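You operate a simulated robot arm through the tools that you are given. There is no shell and no other tool. Be economical: measure what you need, move in short steps, check, and stop when the job is done.

Carry out the task below with a simulated robot arm. There is one attempt and no reset: what you move stays moved.

TASK
Take the blue metal flask from the side unit top and leave it on the sideboard. Open the cooker cupboard door, put the steam rack on the door end of the worktop away on the cooker cupboard top shelf, then shut the door. Put the small pot in the sink. Push the bottom drawer under the dish rack shut. Open the worktop-side island drawer, put the plastic measuring cup on the side unit top away inside and shut the drawer again. Open the middle island drawer, put the sealing bar on the side unit top away inside, then shut the drawer. Open the middle side unit drawer, put the carton from there on the sideboard and shut the drawer again. Pull the top side unit drawer open. The order is free. Set down upright: metal flask, small pot, carton.

It is judged by the outcome, as a careful person would: the job done as asked, and still so three seconds after it is handed in. It fails if anything else is knocked over, pushed out of place, dropped, spilled or broken.

THE ROBOT
A 7-joint arm with a two-finger gripper on a trunk, on a base that drives. Base frame: it is fixed to the floor where the robot stands at the start and does not move with it; the origin is under the middle of the robot, x ahead of it, y to its left, z up. Units: mm, rad, N and s.
With the tool pointing down near the work surface it reaches from about 260 to 740 mm from the robot's upright axis, wherever it stands. Its first joint turns from -2.496 to 2.496 rad. Places, roughly: bottom drawer under the dish rack [400, -2000, 300]; cooker cupboard door [-1300, -2400, 400]; cooker cupboard top shelf [-1300, -2700, 500]; metal flask [500, 250, 1000]; middle island drawer [-1300, -600, 800]; middle island drawer inside [-1200, -600, 800]; middle side unit drawer [600, 700, 500]; plastic measuring cup [500, 500, 1000]; sealing bar (9x3x4 cm) [600, 600, 900]; sideboard [-2600, 1100, 800]; sink [600, -1300, 800]; small pot (8x8x9 cm) [-900, -2500, 900]; steam rack (21x21x13 cm) [-2000, -2600, 900]; top side unit drawer [600, 700, 800]; worktop-side island drawer [-1300, -1000, 800]; worktop-side island drawer inside [-1200, -1000, 800]. Payload 2.45 kg.
The tool frame sits at the grasp point between the pads (the TCP): z along the fingers, y along the line on which they close. The tips reach 26 mm beyond it. The gripper opens to 96 mm. The gripper's body begins 69 mm behind the TCP.
Orientation is that of the tool frame in the base frame, as a unit quaternion [w, x, y, z]. With the fingers straight down and closing along the base's y, the tool's x points along the base's -x, its y along +y and its z along -z.

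THE INTERFACE
- The arm moves only by the tool nudge_tool. Its argument "commands" is a list of rows, each a list of 3 entries, a list of its own where there are three numbers: the shift along the tool's x, y, z in mm, then the turn, a rotation vector about the tool's x, y, z in rad, then the opening, from 0 (shut) to 1 (fully open). In form: [[[dx, dy, dz], [rx, ry, rz], gripper], ...]. A call has 1 to 20 rows; each row is the pose to reach, as a shift and turn from the pose commanded when the call began, along the tool's axes at that moment. Each row takes 0.2 s and may step no farther than 50 mm and 0.15 rad from the row before; otherwise, or with a gripper value out of range, the whole call is refused. Where a pose cannot be reached the arm comes as near as it can. A force on the tool above 40 N (or 10 N above the force at the start of the call, whichever is more), or a blocked arm, ends the call early, and 0.2 s more pass. Each finger halts on what it meets, pressing with about 23 N; the grip force reading is that of the motor and also rises with nothing between the fingers. The clock runs only during rows and for 0.2 s after the last one: add rows that repeat a pose to give the fingers time. The reply holds the time, the measured pose of the TCP, the force on the tool along the base axes, the opening and the grip force, in the units named above and with some noise, with the torque about the TCP (base axes, N m) and any sound that the robot's microphone picked up.
- Cameras (640 x 400 px; columns grow to the right, rows downward): "scene" is now at [22.8, 195.2, 1497.2]; the picture's right is [0.06, -1.00, 0.00], its down [-0.86, -0.05, -0.51] and it looks along [0.50, 0.03, -0.86] (base axes); focal length 214 px, centre (320, 200). "wrist" rides on the gripper at [82, 3, -98] in the tool frame; the picture's right is [-0.04, 1.00, 0.00], its down [-0.73, -0.03, -0.68] and it looks along [-0.68, -0.03, 0.73] (tool axes); focal length 256 px, centre (320, 200).
- capture(camera): a new picture of that camera. No time passes.
- raise_lower(by): slides the trunk up (or, below 0, down) by that many mm; the arm and the scene camera ride with it, the base frame stays. It gives what a move gives, with no picture.
- roll_base(legs): drives the robot by 1 to 6 legs, each [ahead, turn to the left] in mm and rad, along the robot's own axes; the way and the turn of a leg run together, so that a leg with both is an arc; at most 1500 mm and 3.142 rad a leg. The arm and the cameras ride along, it lands a little off, and it stops where it bumps. It gives what a move gives.
- aim_head(pan, tilt): turns the head with the scene camera to pan (to the left, within 2.705 rad either way) and tilt (down, from -0.506 to 1.204), counted from straight ahead of the robot. It gives what a move gives.
- point_at(camera, pixels): for up to 12 pixels [column, row] of the newest picture of that camera ("zoom" is the newest enlarged one), the place [x, y, z] in the base frame of the surface seen there, good to about 2 mm, but the place of the scene camera against the robot may be out by one fixed shift of up to 25 mm in any direction. No time passes.
- inspect(camera, box): a new picture of the part [left, top, right, bottom] of that camera's present view, enlarged. No time passes.
- sign_off(): hands the job in; it is judged then, once.

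Keep the steps short. Do not move on a guess: measure, check each grasp and each placing, and mend mistakes. In all there are 364 turns and 294 pictures (those below and enlarged ones count). Leave the gripper open and the arm clear of the work at the hand-in unless told otherwise, and finish with a single line.

The tools are called after "Emit:" as a command line: name --argument value ..., lists and objects as JSON in quotes. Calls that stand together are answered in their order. nudge_tool: Moves the arm, as the interface text tells. Its arguments: {"type":"object","properties":{"commands":{"type":"array","items":{"type":"array"}}},"required":["commands"]} The other tools are called the same way: raise_lower (by) slides the trunk up or down; roll_base (legs) drives the base; aim_head (pan, tilt) turns the head that bears the scene camera; capture (camera) takes a picture; point_at (camera, pixels) gives the place of the surface under pixels of a picture; inspect (camera, box) takes an enlarged picture of a part of a camera's view; sign_off () hands the job in.

At the start:

```text
clock: 0.0
position: [224.1, 407.3, 1256.7]
tool_rot: [0.0, 0.0, 1.0, 0.0]
contact_force: [0.4, 0.1, -0.3]
wrist_torque: [0.0, 0.02, -0.03]
grip_width: 95.8
gripper_force: 0.1
trunk travel left (down, up): [-575.0, 65.0]
robot x, y, heading: [-0.1, 2.0, -0.002]
head pan, tilt: [0.059, 1.042]
```

scene: 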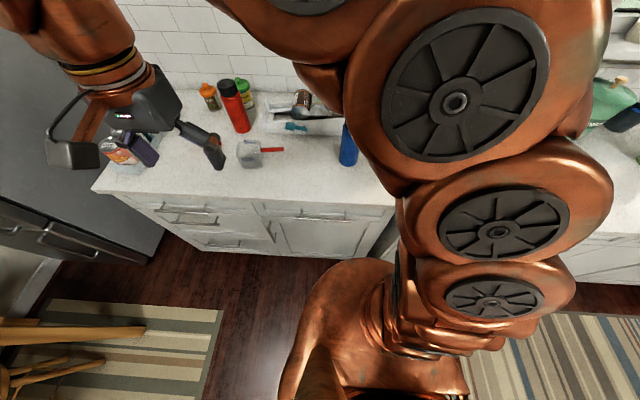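
wrist: 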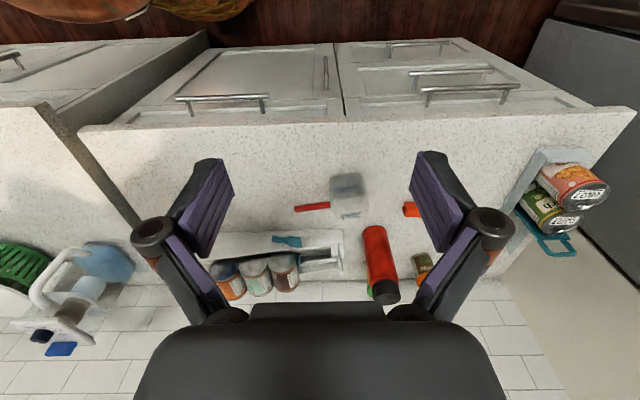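

I'll look around first, starting with the side unit ahead and to the left.

Emit:
inspect --camera "scene" --box '[60, 60, 400, 280]'

Emit:
aim_head --pan 0.9 --tilt 0.7

```text
1.82 times, centred on (230, 170) of scene
```

zoom: 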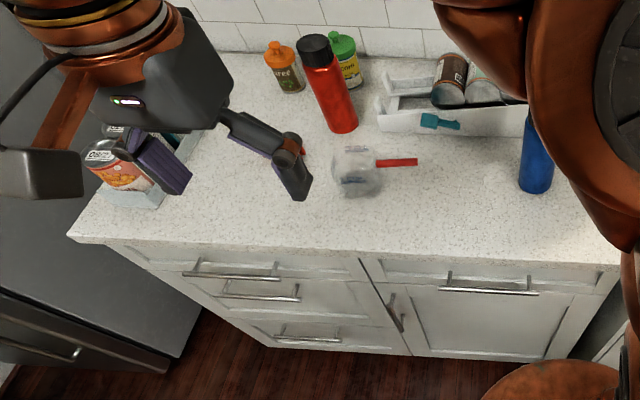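

```text
clock: 1.2
position: [224.8, 408.1, 1257.0]
tool_rot: [0.0, 0.0, 1.0, -0.001]
contact_force: [0.0, 0.2, 0.0]
wrist_torque: [0.01, 0.0, -0.02]
grip_width: 96.1
gripper_force: 0.0
trunk travel left (down, up): [-575.0, 65.0]
robot x, y, heading: [1.7, -4.6, -0.004]
head pan, tilt: [0.901, 0.7]
```

I can see the side unit with its drawers, the cup with the red handle and the blue flask. Next I'll look around the room to build a map.

Emit:
capture --camera "scene"

Emit:
aim_head --pan 2.6 --tilt 0.4

Emit:
capture --camera "scene"

Emit:
aim_head --pan -2.4 --tilt 0.4

Emit:
capture --camera "scene"

Emit:
aim_head --pan -1.2 --tilt 0.5

Emit:
capture --camera "scene"

```text
290 pictures are left
```

scene: 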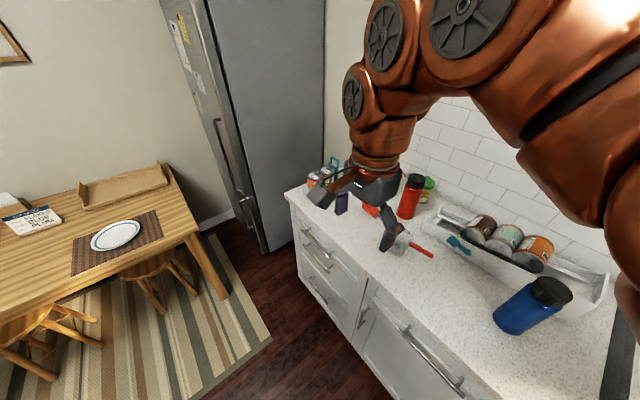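

```text
clock: 2.9
position: [225.7, 407.9, 1257.6]
tool_rot: [0.0, 0.0, 1.0, 0.0]
contact_force: [-0.3, -0.2, -0.7]
wrist_torque: [0.0, 0.0, 0.0]
grip_width: 96.1
gripper_force: 0.0
trunk travel left (down, up): [-575.0, 65.0]
robot x, y, heading: [1.1, 2.8, -0.003]
head pan, tilt: [2.601, 0.4]
```

```text
289 pictures are left
```

scene: 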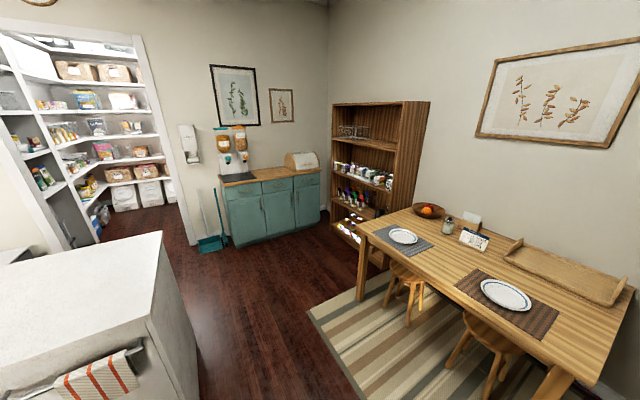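

```text
clock: 6.8
position: [224.9, 408.5, 1256.3]
tool_rot: [0.0, 0.0, 1.0, 0.0]
contact_force: [-0.1, 0.5, 1.3]
wrist_torque: [0.07, -0.01, 0.01]
grip_width: 95.8
gripper_force: 0.0
trunk travel left (down, up): [-575.0, 65.0]
robot x, y, heading: [2.2, -1.0, -0.003]
head pan, tilt: [-2.4, 0.4]
```

```text
288 pictures are left
```

scene: 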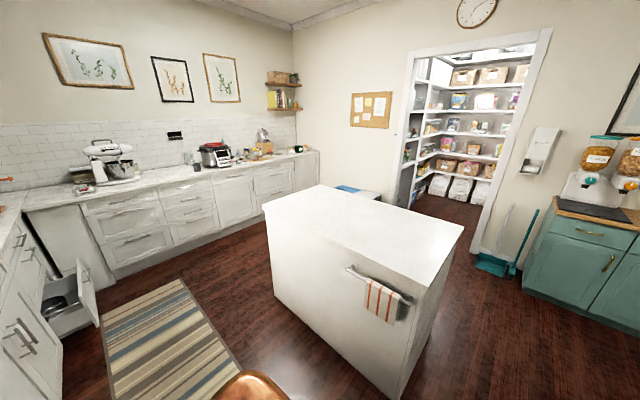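

```text
clock: 8.2
position: [224.5, 407.9, 1255.1]
tool_rot: [0.0, 0.001, 1.0, -0.001]
contact_force: [0.2, -0.1, 1.0]
wrist_torque: [0.03, -0.02, -0.01]
grip_width: 95.9
gripper_force: 0.0
trunk travel left (down, up): [-575.0, 65.0]
robot x, y, heading: [-4.3, 2.4, -0.002]
head pan, tilt: [-1.201, 0.499]
```

```text
287 pictures are left
```

scene: 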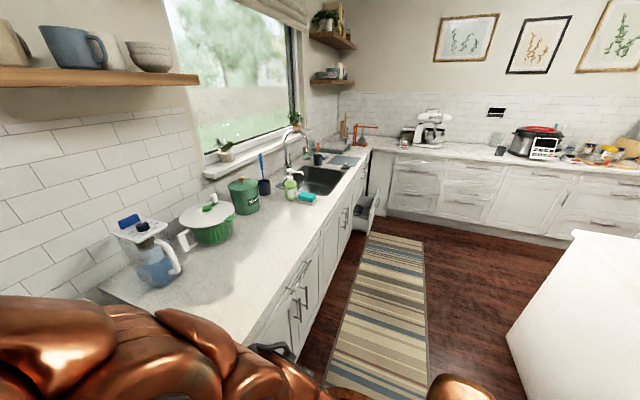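

The map is clear: teal sideboard, island, sink counter and back worktop. Now I'll measure the items on the side unit, using the wrist camera at its present pose and the scene camera.

Emit:
aim_head --pan 0.8 --tilt 0.9

Emit:
capture --camera "scene"

Emit:
capture --camera "wrist"

```text
clock: 10.2
position: [224.1, 407.8, 1256.2]
tool_rot: [-0.001, 0.0, 1.0, 0.0]
contact_force: [0.2, 0.0, 0.5]
wrist_torque: [-0.01, 0.01, 0.01]
grip_width: 96.1
gripper_force: 0.0
trunk travel left (down, up): [-575.0, 65.0]
robot x, y, heading: [-1.0, -0.8, 0.001]
head pan, tilt: [0.799, 0.901]
```

```text
286 pictures are left
```

scene: 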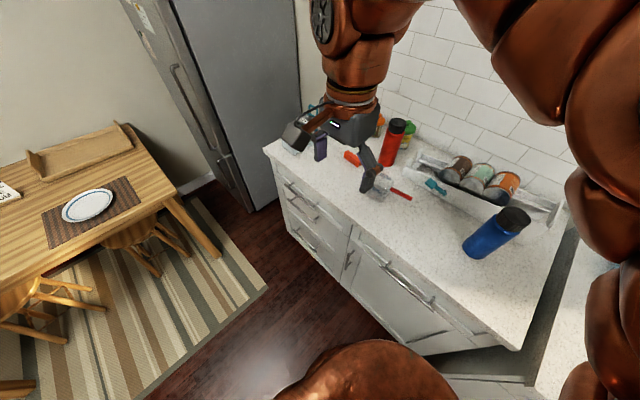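

```text
285 pictures are left
```

wrist: 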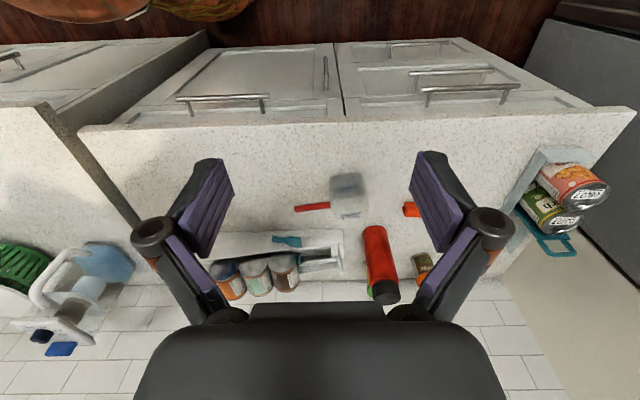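

Emit:
point_at --camera "scene" --pixels '[[515, 219], [484, 247], [394, 123], [378, 193], [401, 194], [353, 159], [308, 187], [330, 235], [303, 183], [437, 188], [330, 200], [400, 290]]'

Emit:
point_at --camera "wrist" --pixels '[[348, 185], [352, 205], [312, 207], [408, 209], [465, 92], [450, 72], [420, 45], [390, 130], [110, 140], [620, 125], [375, 240], [385, 292]]'

```text
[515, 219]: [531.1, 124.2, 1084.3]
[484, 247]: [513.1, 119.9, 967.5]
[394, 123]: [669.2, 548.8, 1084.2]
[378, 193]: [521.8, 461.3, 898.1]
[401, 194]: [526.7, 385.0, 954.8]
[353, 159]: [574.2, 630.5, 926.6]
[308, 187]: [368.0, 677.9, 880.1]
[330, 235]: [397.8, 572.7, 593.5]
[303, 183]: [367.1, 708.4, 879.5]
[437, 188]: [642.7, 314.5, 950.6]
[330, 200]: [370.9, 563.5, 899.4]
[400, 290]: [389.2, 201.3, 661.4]
```

```text
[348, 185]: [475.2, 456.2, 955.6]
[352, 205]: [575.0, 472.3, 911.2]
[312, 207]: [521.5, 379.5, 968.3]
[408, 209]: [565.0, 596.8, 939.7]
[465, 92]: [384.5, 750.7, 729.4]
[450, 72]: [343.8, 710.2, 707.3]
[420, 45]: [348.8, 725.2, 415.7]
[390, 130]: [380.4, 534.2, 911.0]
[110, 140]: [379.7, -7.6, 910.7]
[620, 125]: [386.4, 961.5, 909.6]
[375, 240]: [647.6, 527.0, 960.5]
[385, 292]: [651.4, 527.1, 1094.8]
```

Correcting for the scene camera, the blue flask is at about (520, 120), with its top at about 1095 and the counter at 911. I'll move the arm near it at the present height and look with the wrist camera.

Emit:
nudge_tool --commands '[[[-20, -41, 0], [0, 0, 0], 1], [[-40, -82, 0], [0, 0, 0], 1], [[-60, -123, 0], [0, 0, 0], 1], [[-80, -164, 0], [0, 0, 0], 1], [[-100, -205, 0], [0, 0, 0], 1], [[-120, -246, 0], [0, 0, 0], 1], [[-140, -287, 0], [0, 0, 0], 1]]'

Emit:
capture --camera "wrist"

```text
clock: 11.8
position: [363.7, 120.6, 1255.8]
tool_rot: [-0.001, 0.0, 1.0, 0.0]
contact_force: [-1.1, 0.4, -0.5]
wrist_torque: [-0.01, -0.05, -0.02]
grip_width: 96.2
gripper_force: 0.0
trunk travel left (down, up): [-575.0, 65.0]
robot x, y, heading: [-0.2, 2.7, -0.0]
head pan, tilt: [0.799, 0.901]
```

```text
284 pictures are left
```

wrist: 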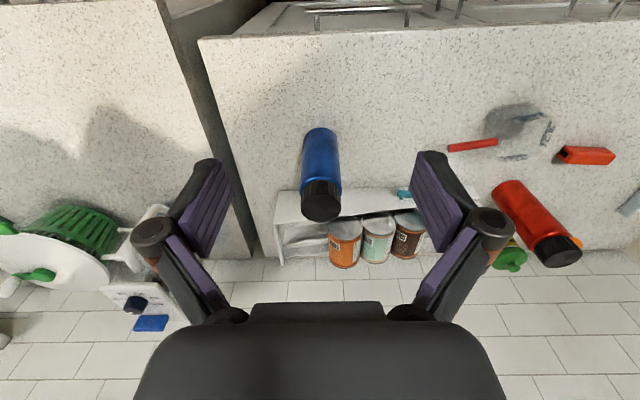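

Emit:
point_at --camera "wrist" --pixels '[[320, 215], [304, 205], [340, 205], [321, 184], [320, 160], [305, 160], [338, 160], [320, 131], [290, 215], [320, 200]]'

Emit:
inspect --camera "wrist" --box '[440, 80, 640, 280]'

Emit:
inspect --camera "wrist" --box '[250, 110, 410, 270]'

```text
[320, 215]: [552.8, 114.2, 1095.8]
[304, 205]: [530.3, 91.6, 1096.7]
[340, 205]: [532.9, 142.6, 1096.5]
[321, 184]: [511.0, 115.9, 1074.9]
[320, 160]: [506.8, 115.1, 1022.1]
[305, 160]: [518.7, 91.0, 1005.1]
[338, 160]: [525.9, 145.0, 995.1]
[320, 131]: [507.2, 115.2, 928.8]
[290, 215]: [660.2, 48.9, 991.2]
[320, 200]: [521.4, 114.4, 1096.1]
```

```text
2.00 times, centred on (540, 180) of wrist
```

zoom: 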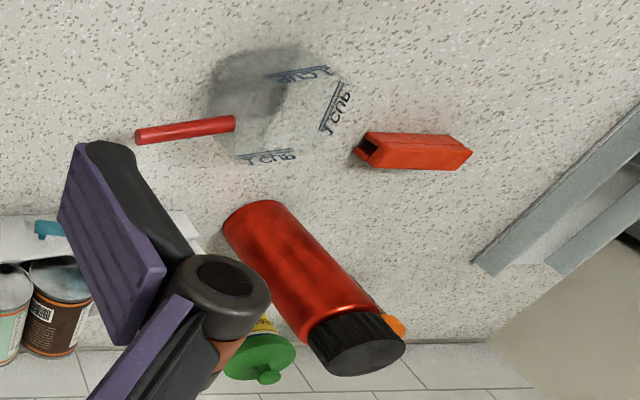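

```text
2.50 times, centred on (330, 190) of wrist
```

zoom: 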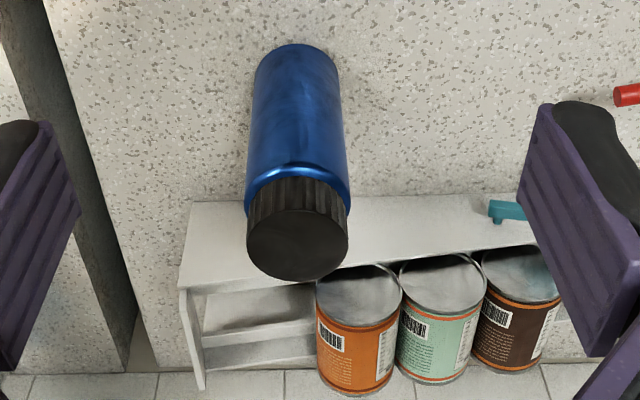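

The flask is about 60 mm across and centred near (536, 117), with its top at 1096. I'll move over it and go down.

Emit:
nudge_tool --commands '[[[-45, -1, 0], [0, 0, 0], 1], [[-90, -2, 0], [0, 0, 0], 1], [[-135, -3, 0], [0, 0, 0], 1], [[-173, -3.6, 0], [0, 0, 0], 1], [[-173, -3.6, 45], [0, 0, 0], 1], [[-173, -3.6, 90], [0, 0, 0], 1], [[-173, -3.6, 120], [0, 0, 0], 1]]'

Emit:
capture --camera "wrist"

```text
clock: 13.3
position: [534.1, 118.3, 1136.6]
tool_rot: [0.0, 0.001, 1.0, 0.001]
contact_force: [-0.2, 1.0, -0.2]
wrist_torque: [0.02, -0.01, -0.02]
grip_width: 95.7
gripper_force: 0.1
out of reach, approached as far as the arm can: row 4
trunk travel left (down, up): [-575.0, 65.0]
robot x, y, heading: [2.5, 1.4, -0.002]
head pan, tilt: [0.799, 0.901]
```

```text
281 pictures are left
```

wrist: 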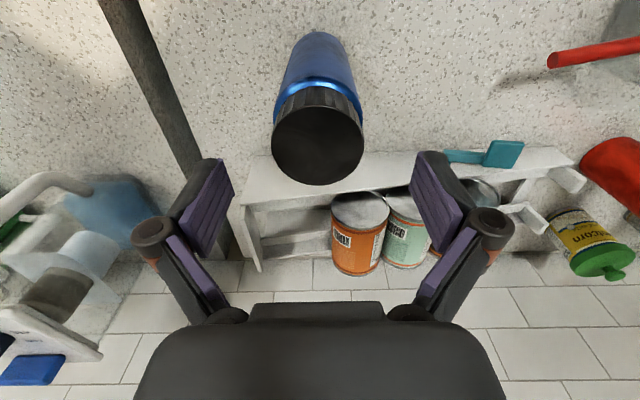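

Emit:
nudge_tool --commands '[[[-2, 0, 45], [0, 0, 0], 1], [[-2, 0, 90], [0, 0, 0], 1], [[-2, 0, 97], [0, 0, 0], 1], [[-2, 0, 97], [0, 0, 0], 0.3], [[-2, 0, 97], [0, 0, 0], 0.3], [[-2, 0, 97], [0, 0, 0], 0.3], [[-2, 0, 97], [0, 0, 0], 0.3]]'

Emit:
capture --camera "wrist"

```text
clock: 14.9
position: [538.6, 118.6, 1041.6]
tool_rot: [0.001, 0.0, 1.0, 0.0]
contact_force: [1.7, -4.1, 22.1]
wrist_torque: [0.24, -0.14, -0.03]
grip_width: 71.9
gripper_force: 23.0
trunk travel left (down, up): [-575.0, 65.0]
robot x, y, heading: [1.2, 0.0, -0.001]
head pan, tilt: [0.799, 0.901]
```

```text
280 pictures are left
```

wrist: 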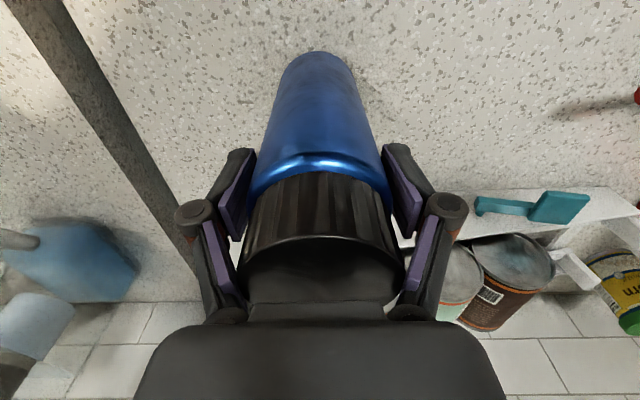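

The grip is closed at 72 mm with 23 N. I'll lift it.

Emit:
nudge_tool --commands '[[[0, 0, -10], [0, 0, 0], 0.3], [[0, 0, -40], [0, 0, 0], 0.3], [[0, 0, -80], [0, 0, 0], 0.3]]'

Emit:
capture --camera "wrist"

```text
clock: 15.8
position: [536.8, 119.3, 1117.3]
tool_rot: [-0.001, 0.0, 1.0, 0.0]
contact_force: [0.0, 0.0, -2.5]
wrist_torque: [0.02, 0.01, -0.01]
grip_width: 65.1
gripper_force: 23.6
trunk travel left (down, up): [-575.0, 65.0]
robot x, y, heading: [-0.0, -3.0, 0.004]
head pan, tilt: [0.799, 0.901]
```

```text
279 pictures are left
```

wrist: 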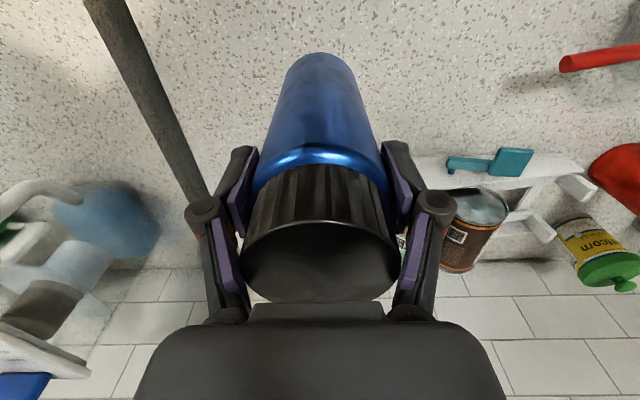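

The flask is held: 65 mm wide, weight about 2.5 N. I'll pull the arm in and look toward the sideboard to measure the route.

Emit:
nudge_tool --commands '[[[20, 0, -35], [0, 0, 0], 0.3], [[50, 0, -70], [0, 0, 0], 0.3], [[95, -5, -80], [0, 0, 0], 0.3], [[140, -10, -80], [0, 0, 0], 0.3], [[185, -15, -80], [0, 0, 0], 0.3], [[220, -20, -80], [0, 0, 0], 0.3]]'

Emit:
aim_head --pan 2.6 --tilt 0.4

Emit:
inspect --camera "scene" --box '[160, 90, 400, 250]'

Emit:
capture --camera "scene"

Emit:
point_at --camera "scene" --pixels '[[160, 235], [215, 395], [228, 185], [318, 172], [270, 182], [232, 245], [318, 222], [390, 250], [262, 186], [284, 181], [408, 320], [550, 375]]'

```text
clock: 17.1
position: [319.3, 96.7, 1202.0]
tool_rot: [0.0, 0.0, 1.0, 0.0]
contact_force: [0.7, -0.8, -2.5]
wrist_torque: [-0.01, 0.06, 0.01]
grip_width: 65.2
gripper_force: 22.8
trunk travel left (down, up): [-575.0, 65.0]
robot x, y, heading: [4.1, -0.5, 0.004]
head pan, tilt: [0.799, 0.901]
```

```text
clock: 18.9
position: [320.1, 96.2, 1201.3]
tool_rot: [0.001, 0.0, 1.0, 0.0]
contact_force: [0.0, -0.9, -3.2]
wrist_torque: [0.01, 0.04, -0.02]
grip_width: 65.1
gripper_force: 23.3
trunk travel left (down, up): [-575.0, 65.0]
robot x, y, heading: [2.6, -0.2, -0.001]
head pan, tilt: [2.601, 0.4]
```

```text
2.50 times, centred on (280, 170) of scene
```

zoom: 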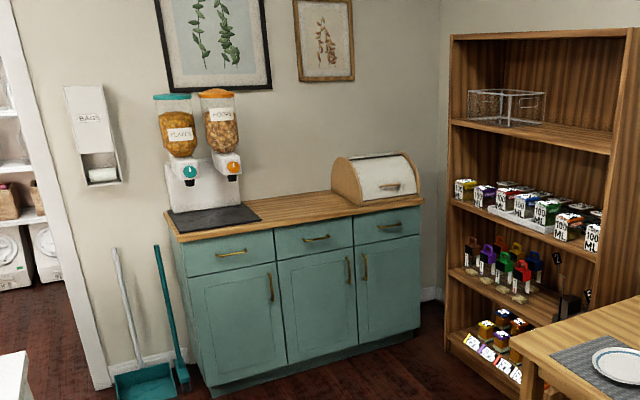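

```text
277 pictures are left
```

scene: 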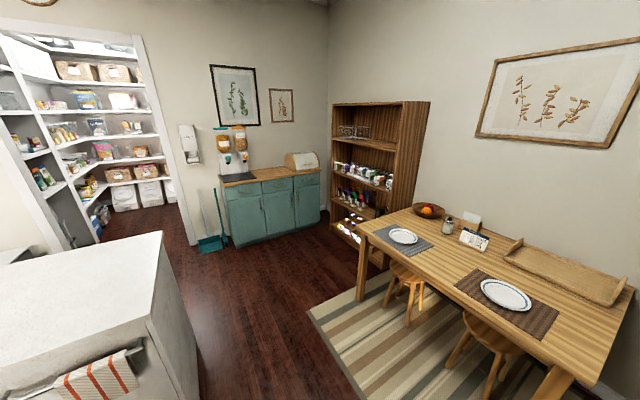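

```text
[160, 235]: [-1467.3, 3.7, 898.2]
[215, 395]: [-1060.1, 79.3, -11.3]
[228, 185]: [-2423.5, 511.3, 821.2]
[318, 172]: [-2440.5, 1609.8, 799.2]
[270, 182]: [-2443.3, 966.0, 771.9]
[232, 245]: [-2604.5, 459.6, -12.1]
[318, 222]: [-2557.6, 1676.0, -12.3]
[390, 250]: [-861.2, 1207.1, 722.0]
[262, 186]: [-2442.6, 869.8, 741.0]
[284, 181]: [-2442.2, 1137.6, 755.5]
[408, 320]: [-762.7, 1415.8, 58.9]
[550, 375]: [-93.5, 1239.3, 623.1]
```

The sideboard's front is at x≈-2430, with free top between y≈800 and 1230. The corridor runs between the island (y≈60) and the table (y≈1210). I'll drive there in legs.

Emit:
roll_base --legs '[[-100, 0], [0, 2.4], [870, 0], [0, 0.43], [700, 0]]'

Emit:
aim_head --pan 0 --tilt 0.5

Emit:
capture --camera "scene"

```text
clock: 34.7
position: [-1739.6, 847.5, 1201.8]
tool_rot: [0.001, 0.987, -0.164, 0.0]
contact_force: [0.2, -0.1, -2.0]
wrist_torque: [-0.03, -0.01, 0.02]
grip_width: 65.4
gripper_force: 23.2
trunk travel left (down, up): [-575.0, 65.0]
robot x, y, heading: [-1406.3, 837.7, 2.812]
head pan, tilt: [2.601, 0.4]
```

```text
clock: 37.0
position: [-1740.7, 847.4, 1203.1]
tool_rot: [-0.001, 0.986, -0.164, 0.001]
contact_force: [-0.1, -0.1, -3.0]
wrist_torque: [-0.03, -0.01, -0.03]
grip_width: 65.1
gripper_force: 22.9
trunk travel left (down, up): [-575.0, 65.0]
robot x, y, heading: [-1407.6, 837.6, 2.814]
head pan, tilt: [0.0, 0.499]
```

```text
276 pictures are left
```

scene: 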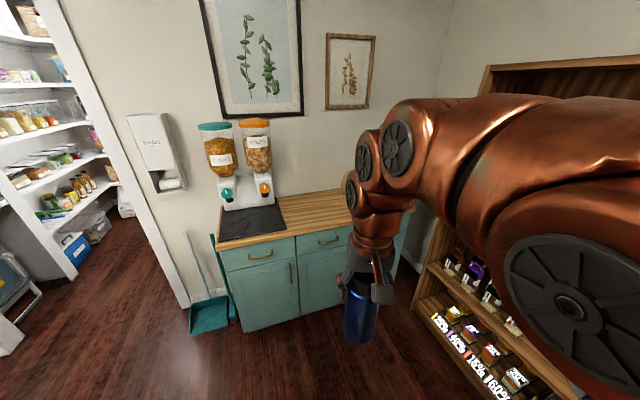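

Emit:
roll_base --legs '[[0, 0.08], [650, 0], [0, 0.247]]'

Emit:
aim_head --pan 0.3 --tilt 0.75

Emit:
capture --camera "scene"

Emit:
capture --camera "wrist"

```text
clock: 42.0
position: [-2353.1, 893.5, 1201.5]
tool_rot: [0.0, 1.0, 0.003, -0.001]
contact_force: [0.5, -0.2, -2.3]
wrist_torque: [0.01, -0.01, -0.01]
grip_width: 65.0
gripper_force: 23.0
trunk travel left (down, up): [-575.0, 65.0]
robot x, y, heading: [-2036.9, 992.2, -3.132]
head pan, tilt: [0.0, 0.499]
```

```text
clock: 42.8
position: [-2353.8, 893.1, 1201.0]
tool_rot: [0.001, 1.0, 0.003, 0.0]
contact_force: [-0.5, 0.5, -3.3]
wrist_torque: [-0.01, 0.0, -0.04]
grip_width: 65.2
gripper_force: 23.1
trunk travel left (down, up): [-575.0, 65.0]
robot x, y, heading: [-2032.1, 992.4, -3.132]
head pan, tilt: [0.3, 0.75]
```

```text
275 pictures are left
```

scene: 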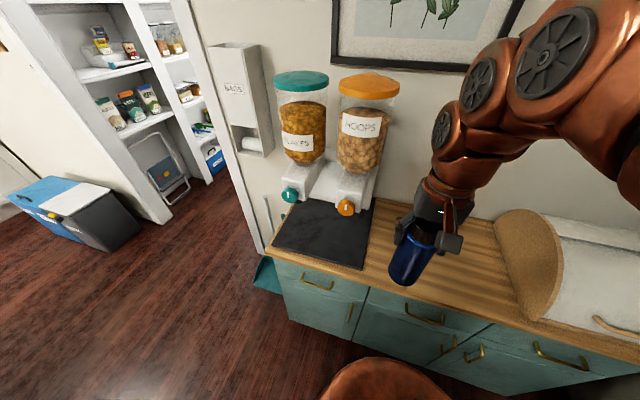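

```text
274 pictures are left
```

wrist: 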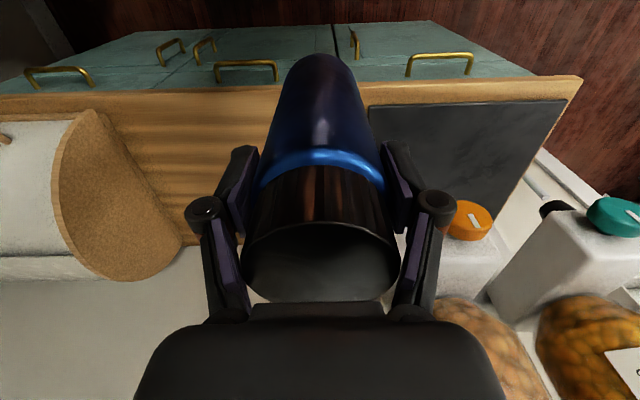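

Emit:
point_at --camera "wrist" --pixels '[[230, 100], [230, 130], [200, 200], [140, 255], [75, 115], [400, 130], [380, 110], [270, 89], [325, 215], [325, 170], [322, 70], [470, 230]]'

```text
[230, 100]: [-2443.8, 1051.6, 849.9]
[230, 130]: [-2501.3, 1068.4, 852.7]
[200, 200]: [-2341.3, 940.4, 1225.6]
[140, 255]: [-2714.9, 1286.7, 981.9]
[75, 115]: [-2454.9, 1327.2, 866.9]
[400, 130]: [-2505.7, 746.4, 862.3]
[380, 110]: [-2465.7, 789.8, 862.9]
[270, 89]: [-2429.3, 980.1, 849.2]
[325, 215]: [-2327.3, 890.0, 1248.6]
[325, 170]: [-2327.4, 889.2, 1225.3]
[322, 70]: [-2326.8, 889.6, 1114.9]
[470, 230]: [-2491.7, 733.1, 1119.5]
```

The sideboard top is at z=850. I'll move the flask over (-2520, 905) and lower it to 12 mm above the expected resting height.

Emit:
nudge_tool --commands '[[[-45, -3, 0], [0, 0, 0], 0.3], [[-90, -6, 0], [0, 0, 0], 0.3], [[-135, -9, 0], [0, 0, 0], 0.3], [[-167, -12, 20], [0, 0, 0], 0.3], [[-167, -12, 65], [0, 0, 0], 0.3], [[-167, -12, 110], [0, 0, 0], 0.3], [[-167, -12, 155], [0, 0, 0], 0.3], [[-167, -12, 190], [0, 0, 0], 0.3], [[-167, -12, 205], [0, 0, 0], 0.3]]'

Emit:
capture --camera "wrist"

Emit:
capture --camera "scene"

```text
clock: 44.8
position: [-2520.2, 903.3, 996.5]
tool_rot: [0.0, 1.0, 0.003, 0.0]
contact_force: [0.0, -0.1, -3.9]
wrist_torque: [-0.01, 0.01, 0.0]
grip_width: 64.8
gripper_force: 23.5
trunk travel left (down, up): [-575.0, 65.0]
robot x, y, heading: [-2036.6, 991.6, -3.133]
head pan, tilt: [0.3, 0.75]
```

```text
273 pictures are left
```

wrist: 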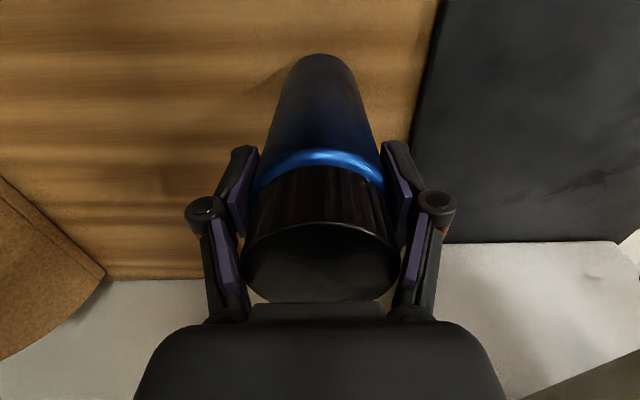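

```text
272 pictures are left
```

scene: 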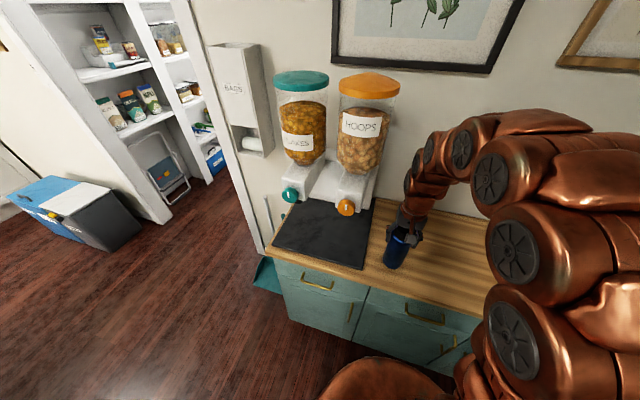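

Now I'll lower it gently until it touches.

Emit:
nudge_tool --commands '[[[0, 0, 5], [0, 0, 0], 0.3], [[0, 0, 10], [0, 0, 0], 0.3], [[0, 0, 14], [0, 0, 0], 0.3], [[0, 0, 17], [0, 0, 0], 0.3]]'

```text
clock: 45.7
position: [-2522.5, 903.8, 985.3]
tool_rot: [0.001, 1.0, 0.002, -0.006]
contact_force: [7.9, 0.7, 24.3]
wrist_torque: [0.36, -0.58, -0.13]
grip_width: 65.6
gripper_force: 22.8
trunk travel left (down, up): [-575.0, 65.0]
robot x, y, heading: [-2033.9, 990.1, -3.136]
head pan, tilt: [0.3, 0.75]
stopped in row 4: the force on the tool passed its limit at 46 N (the readings are from after the stop); the commanded pose is now the measured one
```

It has touched the surface. I'll ease up slightly, open and rise.

Emit:
nudge_tool --commands '[[[0, 0, -2], [0, 0, 0], 0.3], [[0, 0, -2], [0, 0, 0], 0.75], [[0, 0, -2], [0, 0, 0], 0.95], [[0, 0, -2], [0, 0, 0], 1], [[0, 0, -2], [0, 0, 0], 1]]'

Emit:
nudge_tool --commands '[[[0, 0, -40], [0, 0, 0], 1], [[0, 0, -85], [0, 0, 0], 1], [[0, 0, -130], [0, 0, 0], 1], [[0, 0, -170], [0, 0, 0], 1], [[45, 0, -200], [0, 0, 0], 1], [[90, 0, -200], [0, 0, 0], 1], [[135, 0, -200], [0, 0, 0], 1], [[180, 0, -200], [0, 0, 0], 1]]'

Emit:
capture --camera "wrist"

Emit:
point_at --camera "wrist" --pixels '[[325, 170], [325, 130], [325, 90]]'

```text
clock: 46.9
position: [-2522.6, 903.7, 984.3]
tool_rot: [0.0, 1.0, 0.002, -0.005]
contact_force: [0.2, 0.4, -0.2]
wrist_torque: [0.04, -0.05, 0.02]
grip_width: 95.9
gripper_force: 0.1
trunk travel left (down, up): [-575.0, 65.0]
robot x, y, heading: [-2033.9, 992.0, -3.133]
head pan, tilt: [0.3, 0.75]
```

```text
refused: row 5 steps farther than a row can; nothing moved
```

```text
271 pictures are left
```

wrist: 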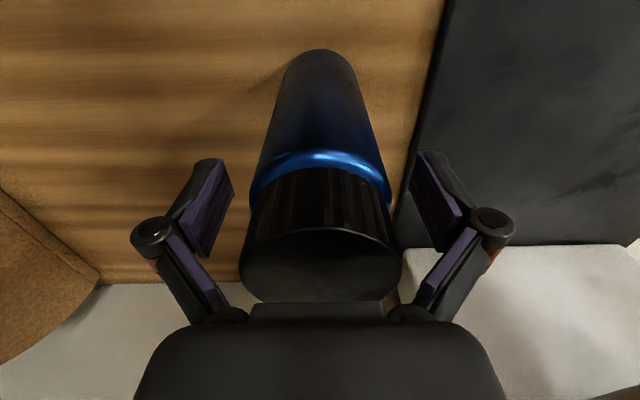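

```text
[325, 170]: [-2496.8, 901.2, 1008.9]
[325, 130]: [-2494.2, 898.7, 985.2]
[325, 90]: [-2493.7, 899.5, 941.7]
```

The flask stands free and upright. I'll rise and retract.

Emit:
nudge_tool --commands '[[[0, 0, -40], [0, 0, 0], 1], [[0, 0, -85], [0, 0, 0], 1], [[0, 0, -130], [0, 0, 0], 1], [[0, 0, -175], [0, 0, 0], 1], [[0, 0, -215], [0, 0, 0], 1], [[45, 0, -230], [0, 0, 0], 1], [[90, 0, -230], [0, 0, 0], 1], [[135, 0, -230], [0, 0, 0], 1], [[180, 0, -230], [0, 0, 0], 1]]'

Emit:
capture --camera "wrist"

```text
clock: 48.9
position: [-2341.2, 905.9, 1212.3]
tool_rot: [0.001, 1.0, 0.003, -0.004]
contact_force: [-0.7, -0.1, -1.1]
wrist_torque: [-0.01, -0.08, -0.02]
grip_width: 96.1
gripper_force: 0.0
trunk travel left (down, up): [-575.0, 65.0]
robot x, y, heading: [-2037.1, 993.5, -3.132]
head pan, tilt: [0.3, 0.75]
```

```text
270 pictures are left
```

wrist: 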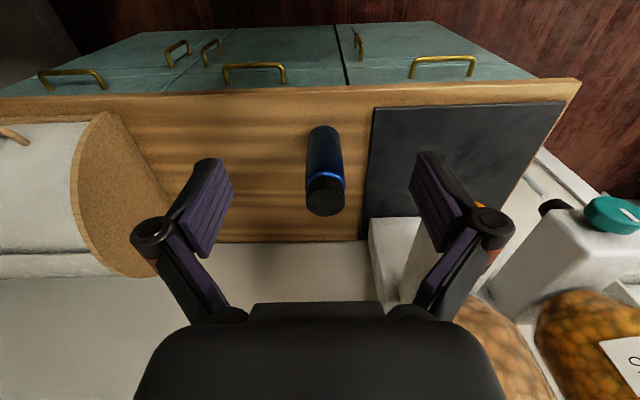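

The flask is placed. Next is the cooker cupboard area, so I'll look south, which is to my left.

Emit:
aim_head --pan 1.7 --tilt 0.35

Emit:
capture --camera "scene"

```text
clock: 50.5
position: [-2341.9, 905.7, 1213.5]
tool_rot: [0.001, 1.0, 0.002, -0.004]
contact_force: [-0.7, 0.2, 0.3]
wrist_torque: [0.04, -0.03, -0.05]
grip_width: 96.1
gripper_force: 0.1
trunk travel left (down, up): [-575.0, 65.0]
robot x, y, heading: [-2032.8, 992.8, -3.137]
head pan, tilt: [1.7, 0.351]
```

```text
269 pictures are left
```

scene: 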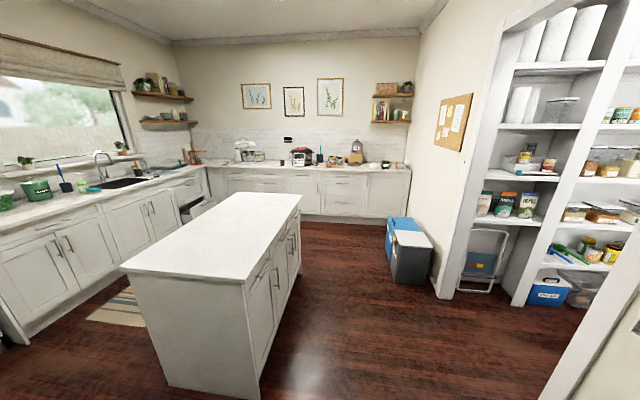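

Emit:
inspect --camera "scene" --box '[200, 130, 440, 280]'

Emit:
point_at --camera "scene" --pixels '[[243, 280], [298, 196], [262, 397], [390, 164], [298, 165], [345, 163], [402, 275], [385, 220], [268, 270], [292, 240], [400, 215], [322, 215]]'

```text
2.67 times, centred on (320, 205) of scene
```

zoom: 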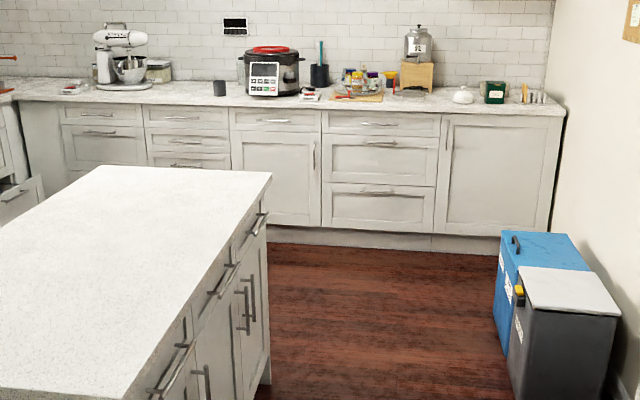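

```text
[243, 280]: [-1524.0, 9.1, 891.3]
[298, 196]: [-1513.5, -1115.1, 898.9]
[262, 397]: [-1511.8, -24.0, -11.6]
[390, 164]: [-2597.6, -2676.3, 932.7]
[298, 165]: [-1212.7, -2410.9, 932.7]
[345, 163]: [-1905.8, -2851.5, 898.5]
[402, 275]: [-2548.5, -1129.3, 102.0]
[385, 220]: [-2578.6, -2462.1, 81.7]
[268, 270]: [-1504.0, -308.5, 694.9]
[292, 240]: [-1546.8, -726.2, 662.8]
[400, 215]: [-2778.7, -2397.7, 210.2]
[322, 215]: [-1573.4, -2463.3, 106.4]
```

The island face is at x≈-1510 and the worktop front at y≈-2440. The door handle is on the door's right edge. I'll drive south along x≈-1900.

Emit:
roll_base --legs '[[-130, 0], [0, 1.56], [1350, 0], [1250, 0]]'

Emit:
aim_head --pan 0.4 --tilt 0.6

Emit:
capture --camera "scene"

```text
clock: 67.7
position: [-1951.1, -1903.7, 1213.7]
tool_rot: [0.004, 0.721, 0.693, -0.002]
contact_force: [0.0, 0.3, -0.3]
wrist_torque: [0.02, 0.03, 0.01]
grip_width: 96.0
gripper_force: 0.1
trunk travel left (down, up): [-575.0, 65.0]
robot x, y, heading: [-2023.1, -1598.4, -1.609]
head pan, tilt: [1.7, 0.351]
```

```text
clock: 69.1
position: [-1951.4, -1903.7, 1213.3]
tool_rot: [0.004, 0.72, 0.693, -0.002]
contact_force: [0.5, 0.4, 0.2]
wrist_torque: [-0.02, -0.03, -0.01]
grip_width: 95.7
gripper_force: 0.1
trunk travel left (down, up): [-575.0, 65.0]
robot x, y, heading: [-2023.4, -1593.6, -1.609]
head pan, tilt: [0.4, 0.6]
```

```text
267 pictures are left
```

scene: 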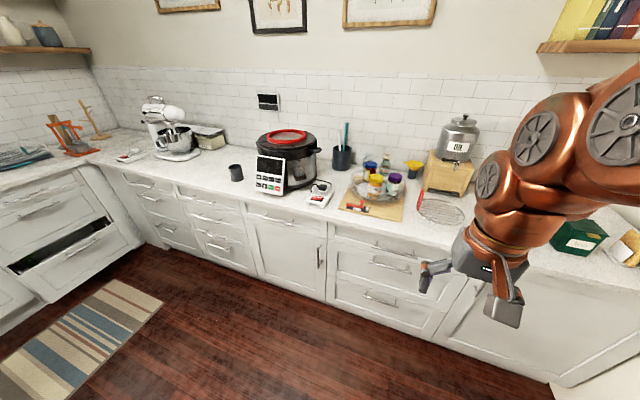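

I'll take a closer look at the rack, the cupboard door and the pot.

Emit:
inspect --camera "scene" --box '[210, 110, 510, 310]'

Emit:
point_at --camera "scene" --pixels '[[236, 165], [236, 180], [440, 200], [438, 222], [246, 215], [326, 238], [319, 256], [250, 270], [320, 295], [420, 210], [463, 210], [400, 225]]'

```text
2.00 times, centred on (360, 210) of scene
```

zoom: 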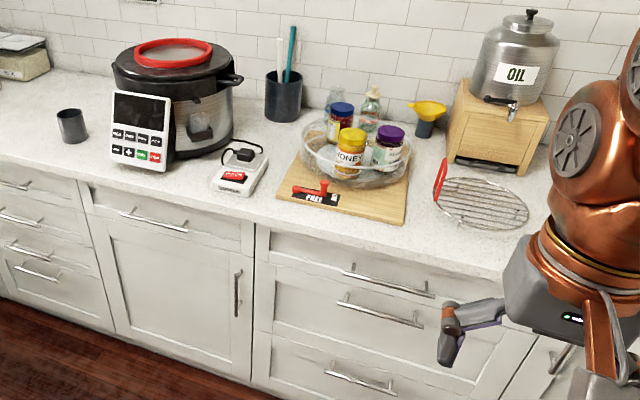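

```text
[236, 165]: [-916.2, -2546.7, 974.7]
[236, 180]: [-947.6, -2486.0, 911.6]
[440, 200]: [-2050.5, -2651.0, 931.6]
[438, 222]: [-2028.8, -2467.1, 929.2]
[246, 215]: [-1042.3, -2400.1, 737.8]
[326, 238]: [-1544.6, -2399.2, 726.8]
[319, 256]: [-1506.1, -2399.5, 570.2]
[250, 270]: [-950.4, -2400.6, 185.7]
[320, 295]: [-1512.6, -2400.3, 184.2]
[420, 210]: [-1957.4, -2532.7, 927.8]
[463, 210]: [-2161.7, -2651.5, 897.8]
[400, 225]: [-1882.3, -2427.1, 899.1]
```

The rack is a wire trivet at about (-2050, -2570). The cupboard door spans x≈-1030 to -1530, with a vertical handle at x≈-1490 and z≈570. I'll move in front of the handle side first.

Emit:
roll_base --legs '[[0, 0.94], [400, 0], [0, -0.9]]'

Emit:
raise_lower --by -350

Emit:
capture --camera "wrist"

```text
clock: 76.4
position: [-1621.6, -2143.1, 1213.3]
tool_rot: [0.004, 0.703, 0.711, -0.002]
contact_force: [0.5, 0.5, 0.5]
wrist_torque: [0.01, 0.0, 0.01]
grip_width: 95.4
gripper_force: 0.0
trunk travel left (down, up): [-575.0, 65.0]
robot x, y, heading: [-1707.6, -1838.4, -1.559]
head pan, tilt: [0.4, 0.6]
```

```text
clock: 79.8
position: [-1622.7, -2144.2, 863.7]
tool_rot: [0.004, 0.702, 0.712, -0.003]
contact_force: [-0.6, 0.1, -0.6]
wrist_torque: [-0.03, -0.03, -0.04]
grip_width: 96.3
gripper_force: 0.0
trunk travel left (down, up): [-225.0, 415.0]
robot x, y, heading: [-1709.0, -1835.3, -1.555]
head pan, tilt: [0.4, 0.6]
```

```text
265 pictures are left
```

wrist: 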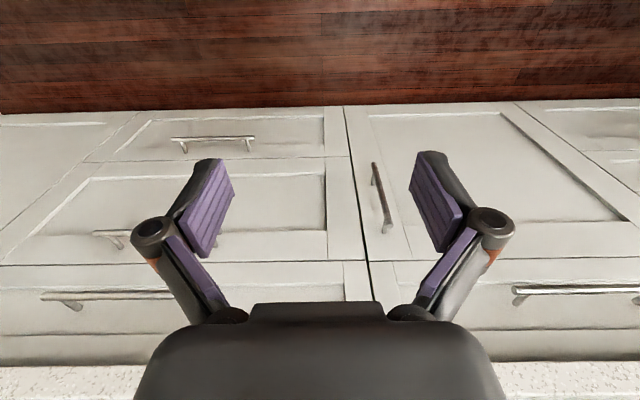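

Emit:
point_at --camera "wrist" --pixels '[[375, 170], [386, 225], [380, 195], [400, 180], [355, 165], [347, 110], [371, 290], [395, 135], [600, 200], [518, 108], [530, 292], [400, 240]]'

Emit:
inspect --camera "wrist" --box '[320, 100, 480, 300]'

```text
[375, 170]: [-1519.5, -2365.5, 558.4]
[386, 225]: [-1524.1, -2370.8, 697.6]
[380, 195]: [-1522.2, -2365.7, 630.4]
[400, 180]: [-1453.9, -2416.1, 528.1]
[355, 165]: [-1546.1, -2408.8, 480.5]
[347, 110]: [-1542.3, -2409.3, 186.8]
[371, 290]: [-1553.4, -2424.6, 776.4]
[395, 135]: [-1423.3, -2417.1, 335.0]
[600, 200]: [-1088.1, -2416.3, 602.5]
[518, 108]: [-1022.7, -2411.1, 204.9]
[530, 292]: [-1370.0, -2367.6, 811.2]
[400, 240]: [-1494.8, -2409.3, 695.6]
```

```text
2.00 times, centred on (400, 200) of wrist
```

zoom: 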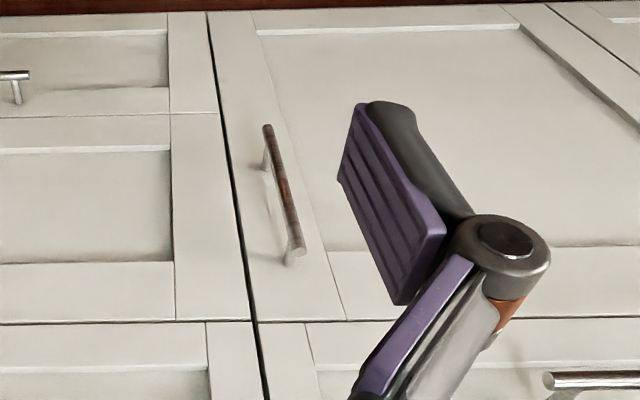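

The handle bar is at x=-1521, y=-2370, z 545–705. The door face is at y=-2409 and the hinge near x=-1022. I'll turn the tool horizontal, facing the door, while lowering in front of the handle.

Emit:
nudge_tool --commands '[[[-15, 9, 20], [0, -0.143, 0], 1], [[-30, 18, 40], [0, -0.286, 0], 1], [[-45, 27, 60], [0, -0.429, 0], 1], [[-60, 37, 80], [0, -0.571, 0], 1], [[-75, 46, 100], [0, -0.714, 0], 1], [[-90, 55, 120], [0, -0.857, 0], 1], [[-105, 64, 140], [0, -1.0, 0], 1], [[-120, 73, 160], [0, -1.143, 0], 1], [[-135, 82, 180], [0, -1.286, 0], 1], [[-150, 92, 200], [0, -1.428, 0], 1], [[-160, 98, 220], [0, -1.571, 0], 1], [[-160, 98, 239], [0, -1.571, 0], 1]]'

Emit:
capture --camera "wrist"

Emit:
capture --camera "scene"

```text
clock: 81.8
position: [-1438.1, -2244.1, 775.4]
tool_rot: [0.418, 0.68, 0.572, -0.19]
contact_force: [-0.3, -0.2, 0.7]
wrist_torque: [-0.01, 0.0, -0.03]
grip_width: 95.7
gripper_force: 0.0
out of reach, approached as far as the arm can: row 5, 6, 7, 8, 9
trunk travel left (down, up): [-225.0, 415.0]
robot x, y, heading: [-1710.4, -1837.6, -1.554]
head pan, tilt: [0.4, 0.6]
stopped in row 9: the arm was blocked; the commanded pose is now the measured one
```

```text
263 pictures are left
```

wrist: 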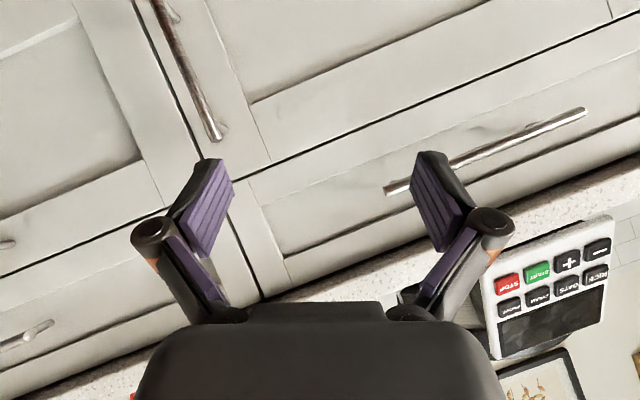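

```text
262 pictures are left
```

scene: 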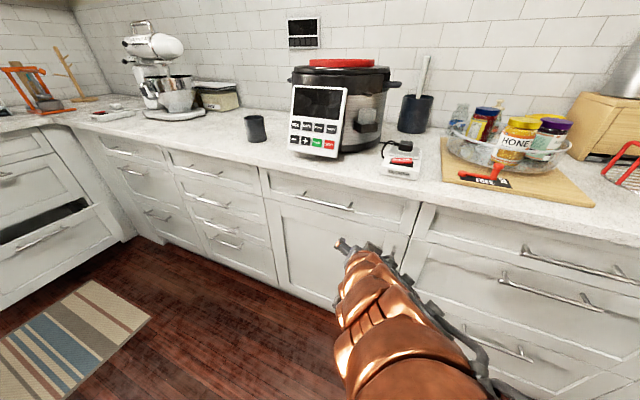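

The arm ran near its joint limits because the wrist had to go too low relative to the shoulder. I'll lower the trunk fully so the target sits higher relative to it. The path in front of the doors is clear.

Emit:
raise_lower --by -220

Emit:
nudge_tool --commands '[[[0, 0, -40], [0, 0, 0], 1], [[-30, 0, -60], [0, 0, 0], 1], [[-60, 0, -80], [0, 0, 0], 1]]'

```text
clock: 84.1
position: [-1436.5, -2244.9, 554.5]
tool_rot: [0.42, 0.678, 0.573, -0.188]
contact_force: [0.9, -0.2, 0.1]
wrist_torque: [-0.01, 0.01, -0.01]
grip_width: 95.9
gripper_force: 0.0
trunk travel left (down, up): [-5.0, 635.0]
robot x, y, heading: [-1712.4, -1836.9, -1.559]
head pan, tilt: [0.4, 0.6]
```

```text
clock: 85.1
position: [-1462.5, -2237.1, 591.7]
tool_rot: [0.36, 0.685, 0.598, -0.208]
contact_force: [-0.1, -0.7, -0.8]
wrist_torque: [0.05, 0.01, 0.0]
grip_width: 96.2
gripper_force: 0.2
trunk travel left (down, up): [-5.0, 635.0]
robot x, y, heading: [-1710.0, -1835.8, -1.557]
head pan, tilt: [0.4, 0.6]
stopped in row 3: the arm was blocked; the commanded pose is now the measured one
```

It's still blocked, so I'll look at the arm's posture.

Emit:
aim_head --pan 0.3 --tilt 1.1

Emit:
capture --camera "scene"

```text
clock: 86.0
position: [-1461.7, -2237.8, 594.6]
tool_rot: [0.36, 0.685, 0.598, -0.209]
contact_force: [-0.1, 0.8, 0.0]
wrist_torque: [-0.02, -0.02, -0.02]
grip_width: 95.8
gripper_force: 0.0
trunk travel left (down, up): [-5.0, 635.0]
robot x, y, heading: [-1708.2, -1836.3, -1.558]
head pan, tilt: [0.3, 1.1]
```

```text
261 pictures are left
```

scene: 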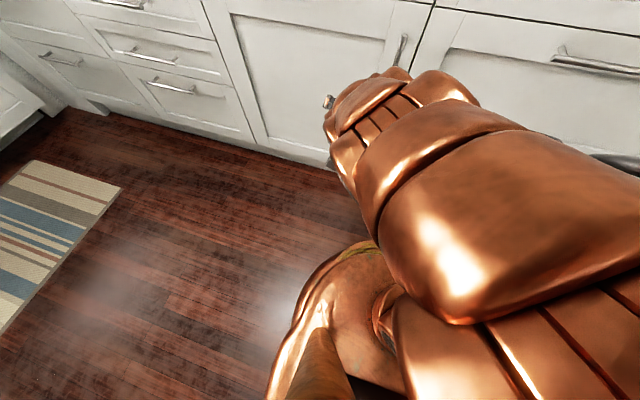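

The elbow is folded too tightly. For a horizontal tool the base should stand farther back, so I'll reverse 200 mm and then extend and rotate.

Emit:
roll_base --legs '[[-200, 0]]'

Emit:
nudge_tool --commands '[[[0, 0, 40], [0, 0, 0], 1], [[0, 0, 80], [0, 0, 0], 1], [[0, 0, 120], [0, 0, 0], 1], [[0, 0, 150], [0, 0, 0], 1]]'

```text
clock: 87.6
position: [-1463.8, -2037.6, 595.1]
tool_rot: [0.361, 0.685, 0.599, -0.207]
contact_force: [-0.5, -0.1, 0.6]
wrist_torque: [0.0, 0.0, 0.02]
grip_width: 96.1
gripper_force: 0.1
trunk travel left (down, up): [-5.0, 635.0]
robot x, y, heading: [-1712.4, -1639.4, -1.555]
head pan, tilt: [0.3, 1.1]
```

```text
clock: 88.6
position: [-1442.4, -2147.0, 502.8]
tool_rot: [0.366, 0.682, 0.597, -0.21]
contact_force: [-0.1, 0.3, 0.2]
wrist_torque: [0.0, 0.01, -0.01]
grip_width: 95.9
gripper_force: 0.1
trunk travel left (down, up): [-5.0, 635.0]
robot x, y, heading: [-1714.3, -1636.8, -1.549]
head pan, tilt: [0.3, 1.1]
```

Extending worked. Now I'll rotate the tool to horizontal, facing the door, and line it up with the handle at x=-1521, z=625.

Emit:
nudge_tool --commands '[[[-32, -7, 1.5], [0.012, -0.12, -0.041], 1], [[-64, -14.5, 3], [0.024, -0.24, -0.082], 1], [[-96, -22, 4.5], [0.036, -0.36, -0.123], 1], [[-128, -29, 6], [0.049, -0.48, -0.164], 1], [[-160, -36, 8], [0.061, -0.6, -0.205], 1], [[-192, -43.7, 9.5], [0.073, -0.721, -0.247], 1]]'

Emit:
capture --camera "wrist"

```text
clock: 90.0
position: [-1521.2, -2279.4, 623.1]
tool_rot: [0.501, 0.5, 0.499, -0.5]
contact_force: [-0.3, -0.1, 0.5]
wrist_torque: [-0.01, -0.02, 0.01]
grip_width: 96.0
gripper_force: 0.0
trunk travel left (down, up): [-5.0, 635.0]
robot x, y, heading: [-1714.2, -1638.3, -1.554]
head pan, tilt: [0.3, 1.1]
```

```text
260 pictures are left
```

wrist: 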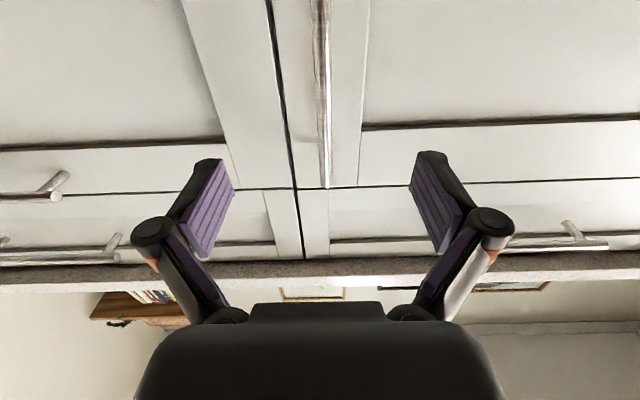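

The handle is centred between the fingers. I'll go forward 88 mm and close.

Emit:
nudge_tool --commands '[[[0, 0, 45], [0, 0, 0], 1], [[0, 0, 88], [0, 0, 0], 1], [[0, 0, 88], [0, 0, 0], 0], [[0, 0, 88], [0, 0, 0], 0], [[0, 0, 88], [0, 0, 0], 0], [[0, 0, 88], [0, 0, 0], 0], [[0, 0, 88], [0, 0, 0], 0], [[0, 0, 88], [0, 0, 0], 0]]'

Emit:
capture --camera "wrist"

```text
clock: 91.8
position: [-1517.8, -2367.4, 622.2]
tool_rot: [0.499, 0.501, 0.501, -0.499]
contact_force: [6.2, -0.3, 0.1]
wrist_torque: [-0.02, 0.12, 0.02]
grip_width: 10.2
gripper_force: 38.1
trunk travel left (down, up): [-5.0, 635.0]
robot x, y, heading: [-1710.6, -1639.5, -1.553]
head pan, tilt: [0.3, 1.1]
```

```text
259 pictures are left
```

wrist: 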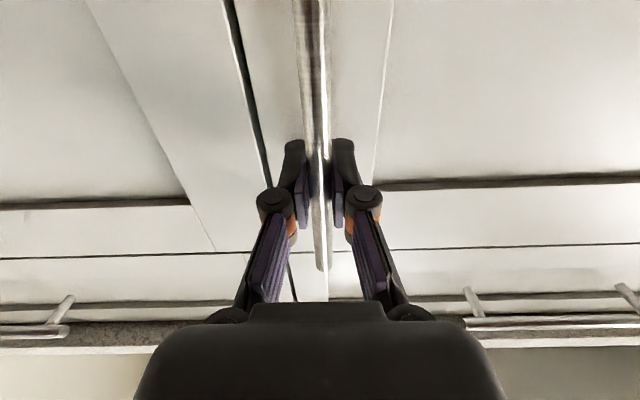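

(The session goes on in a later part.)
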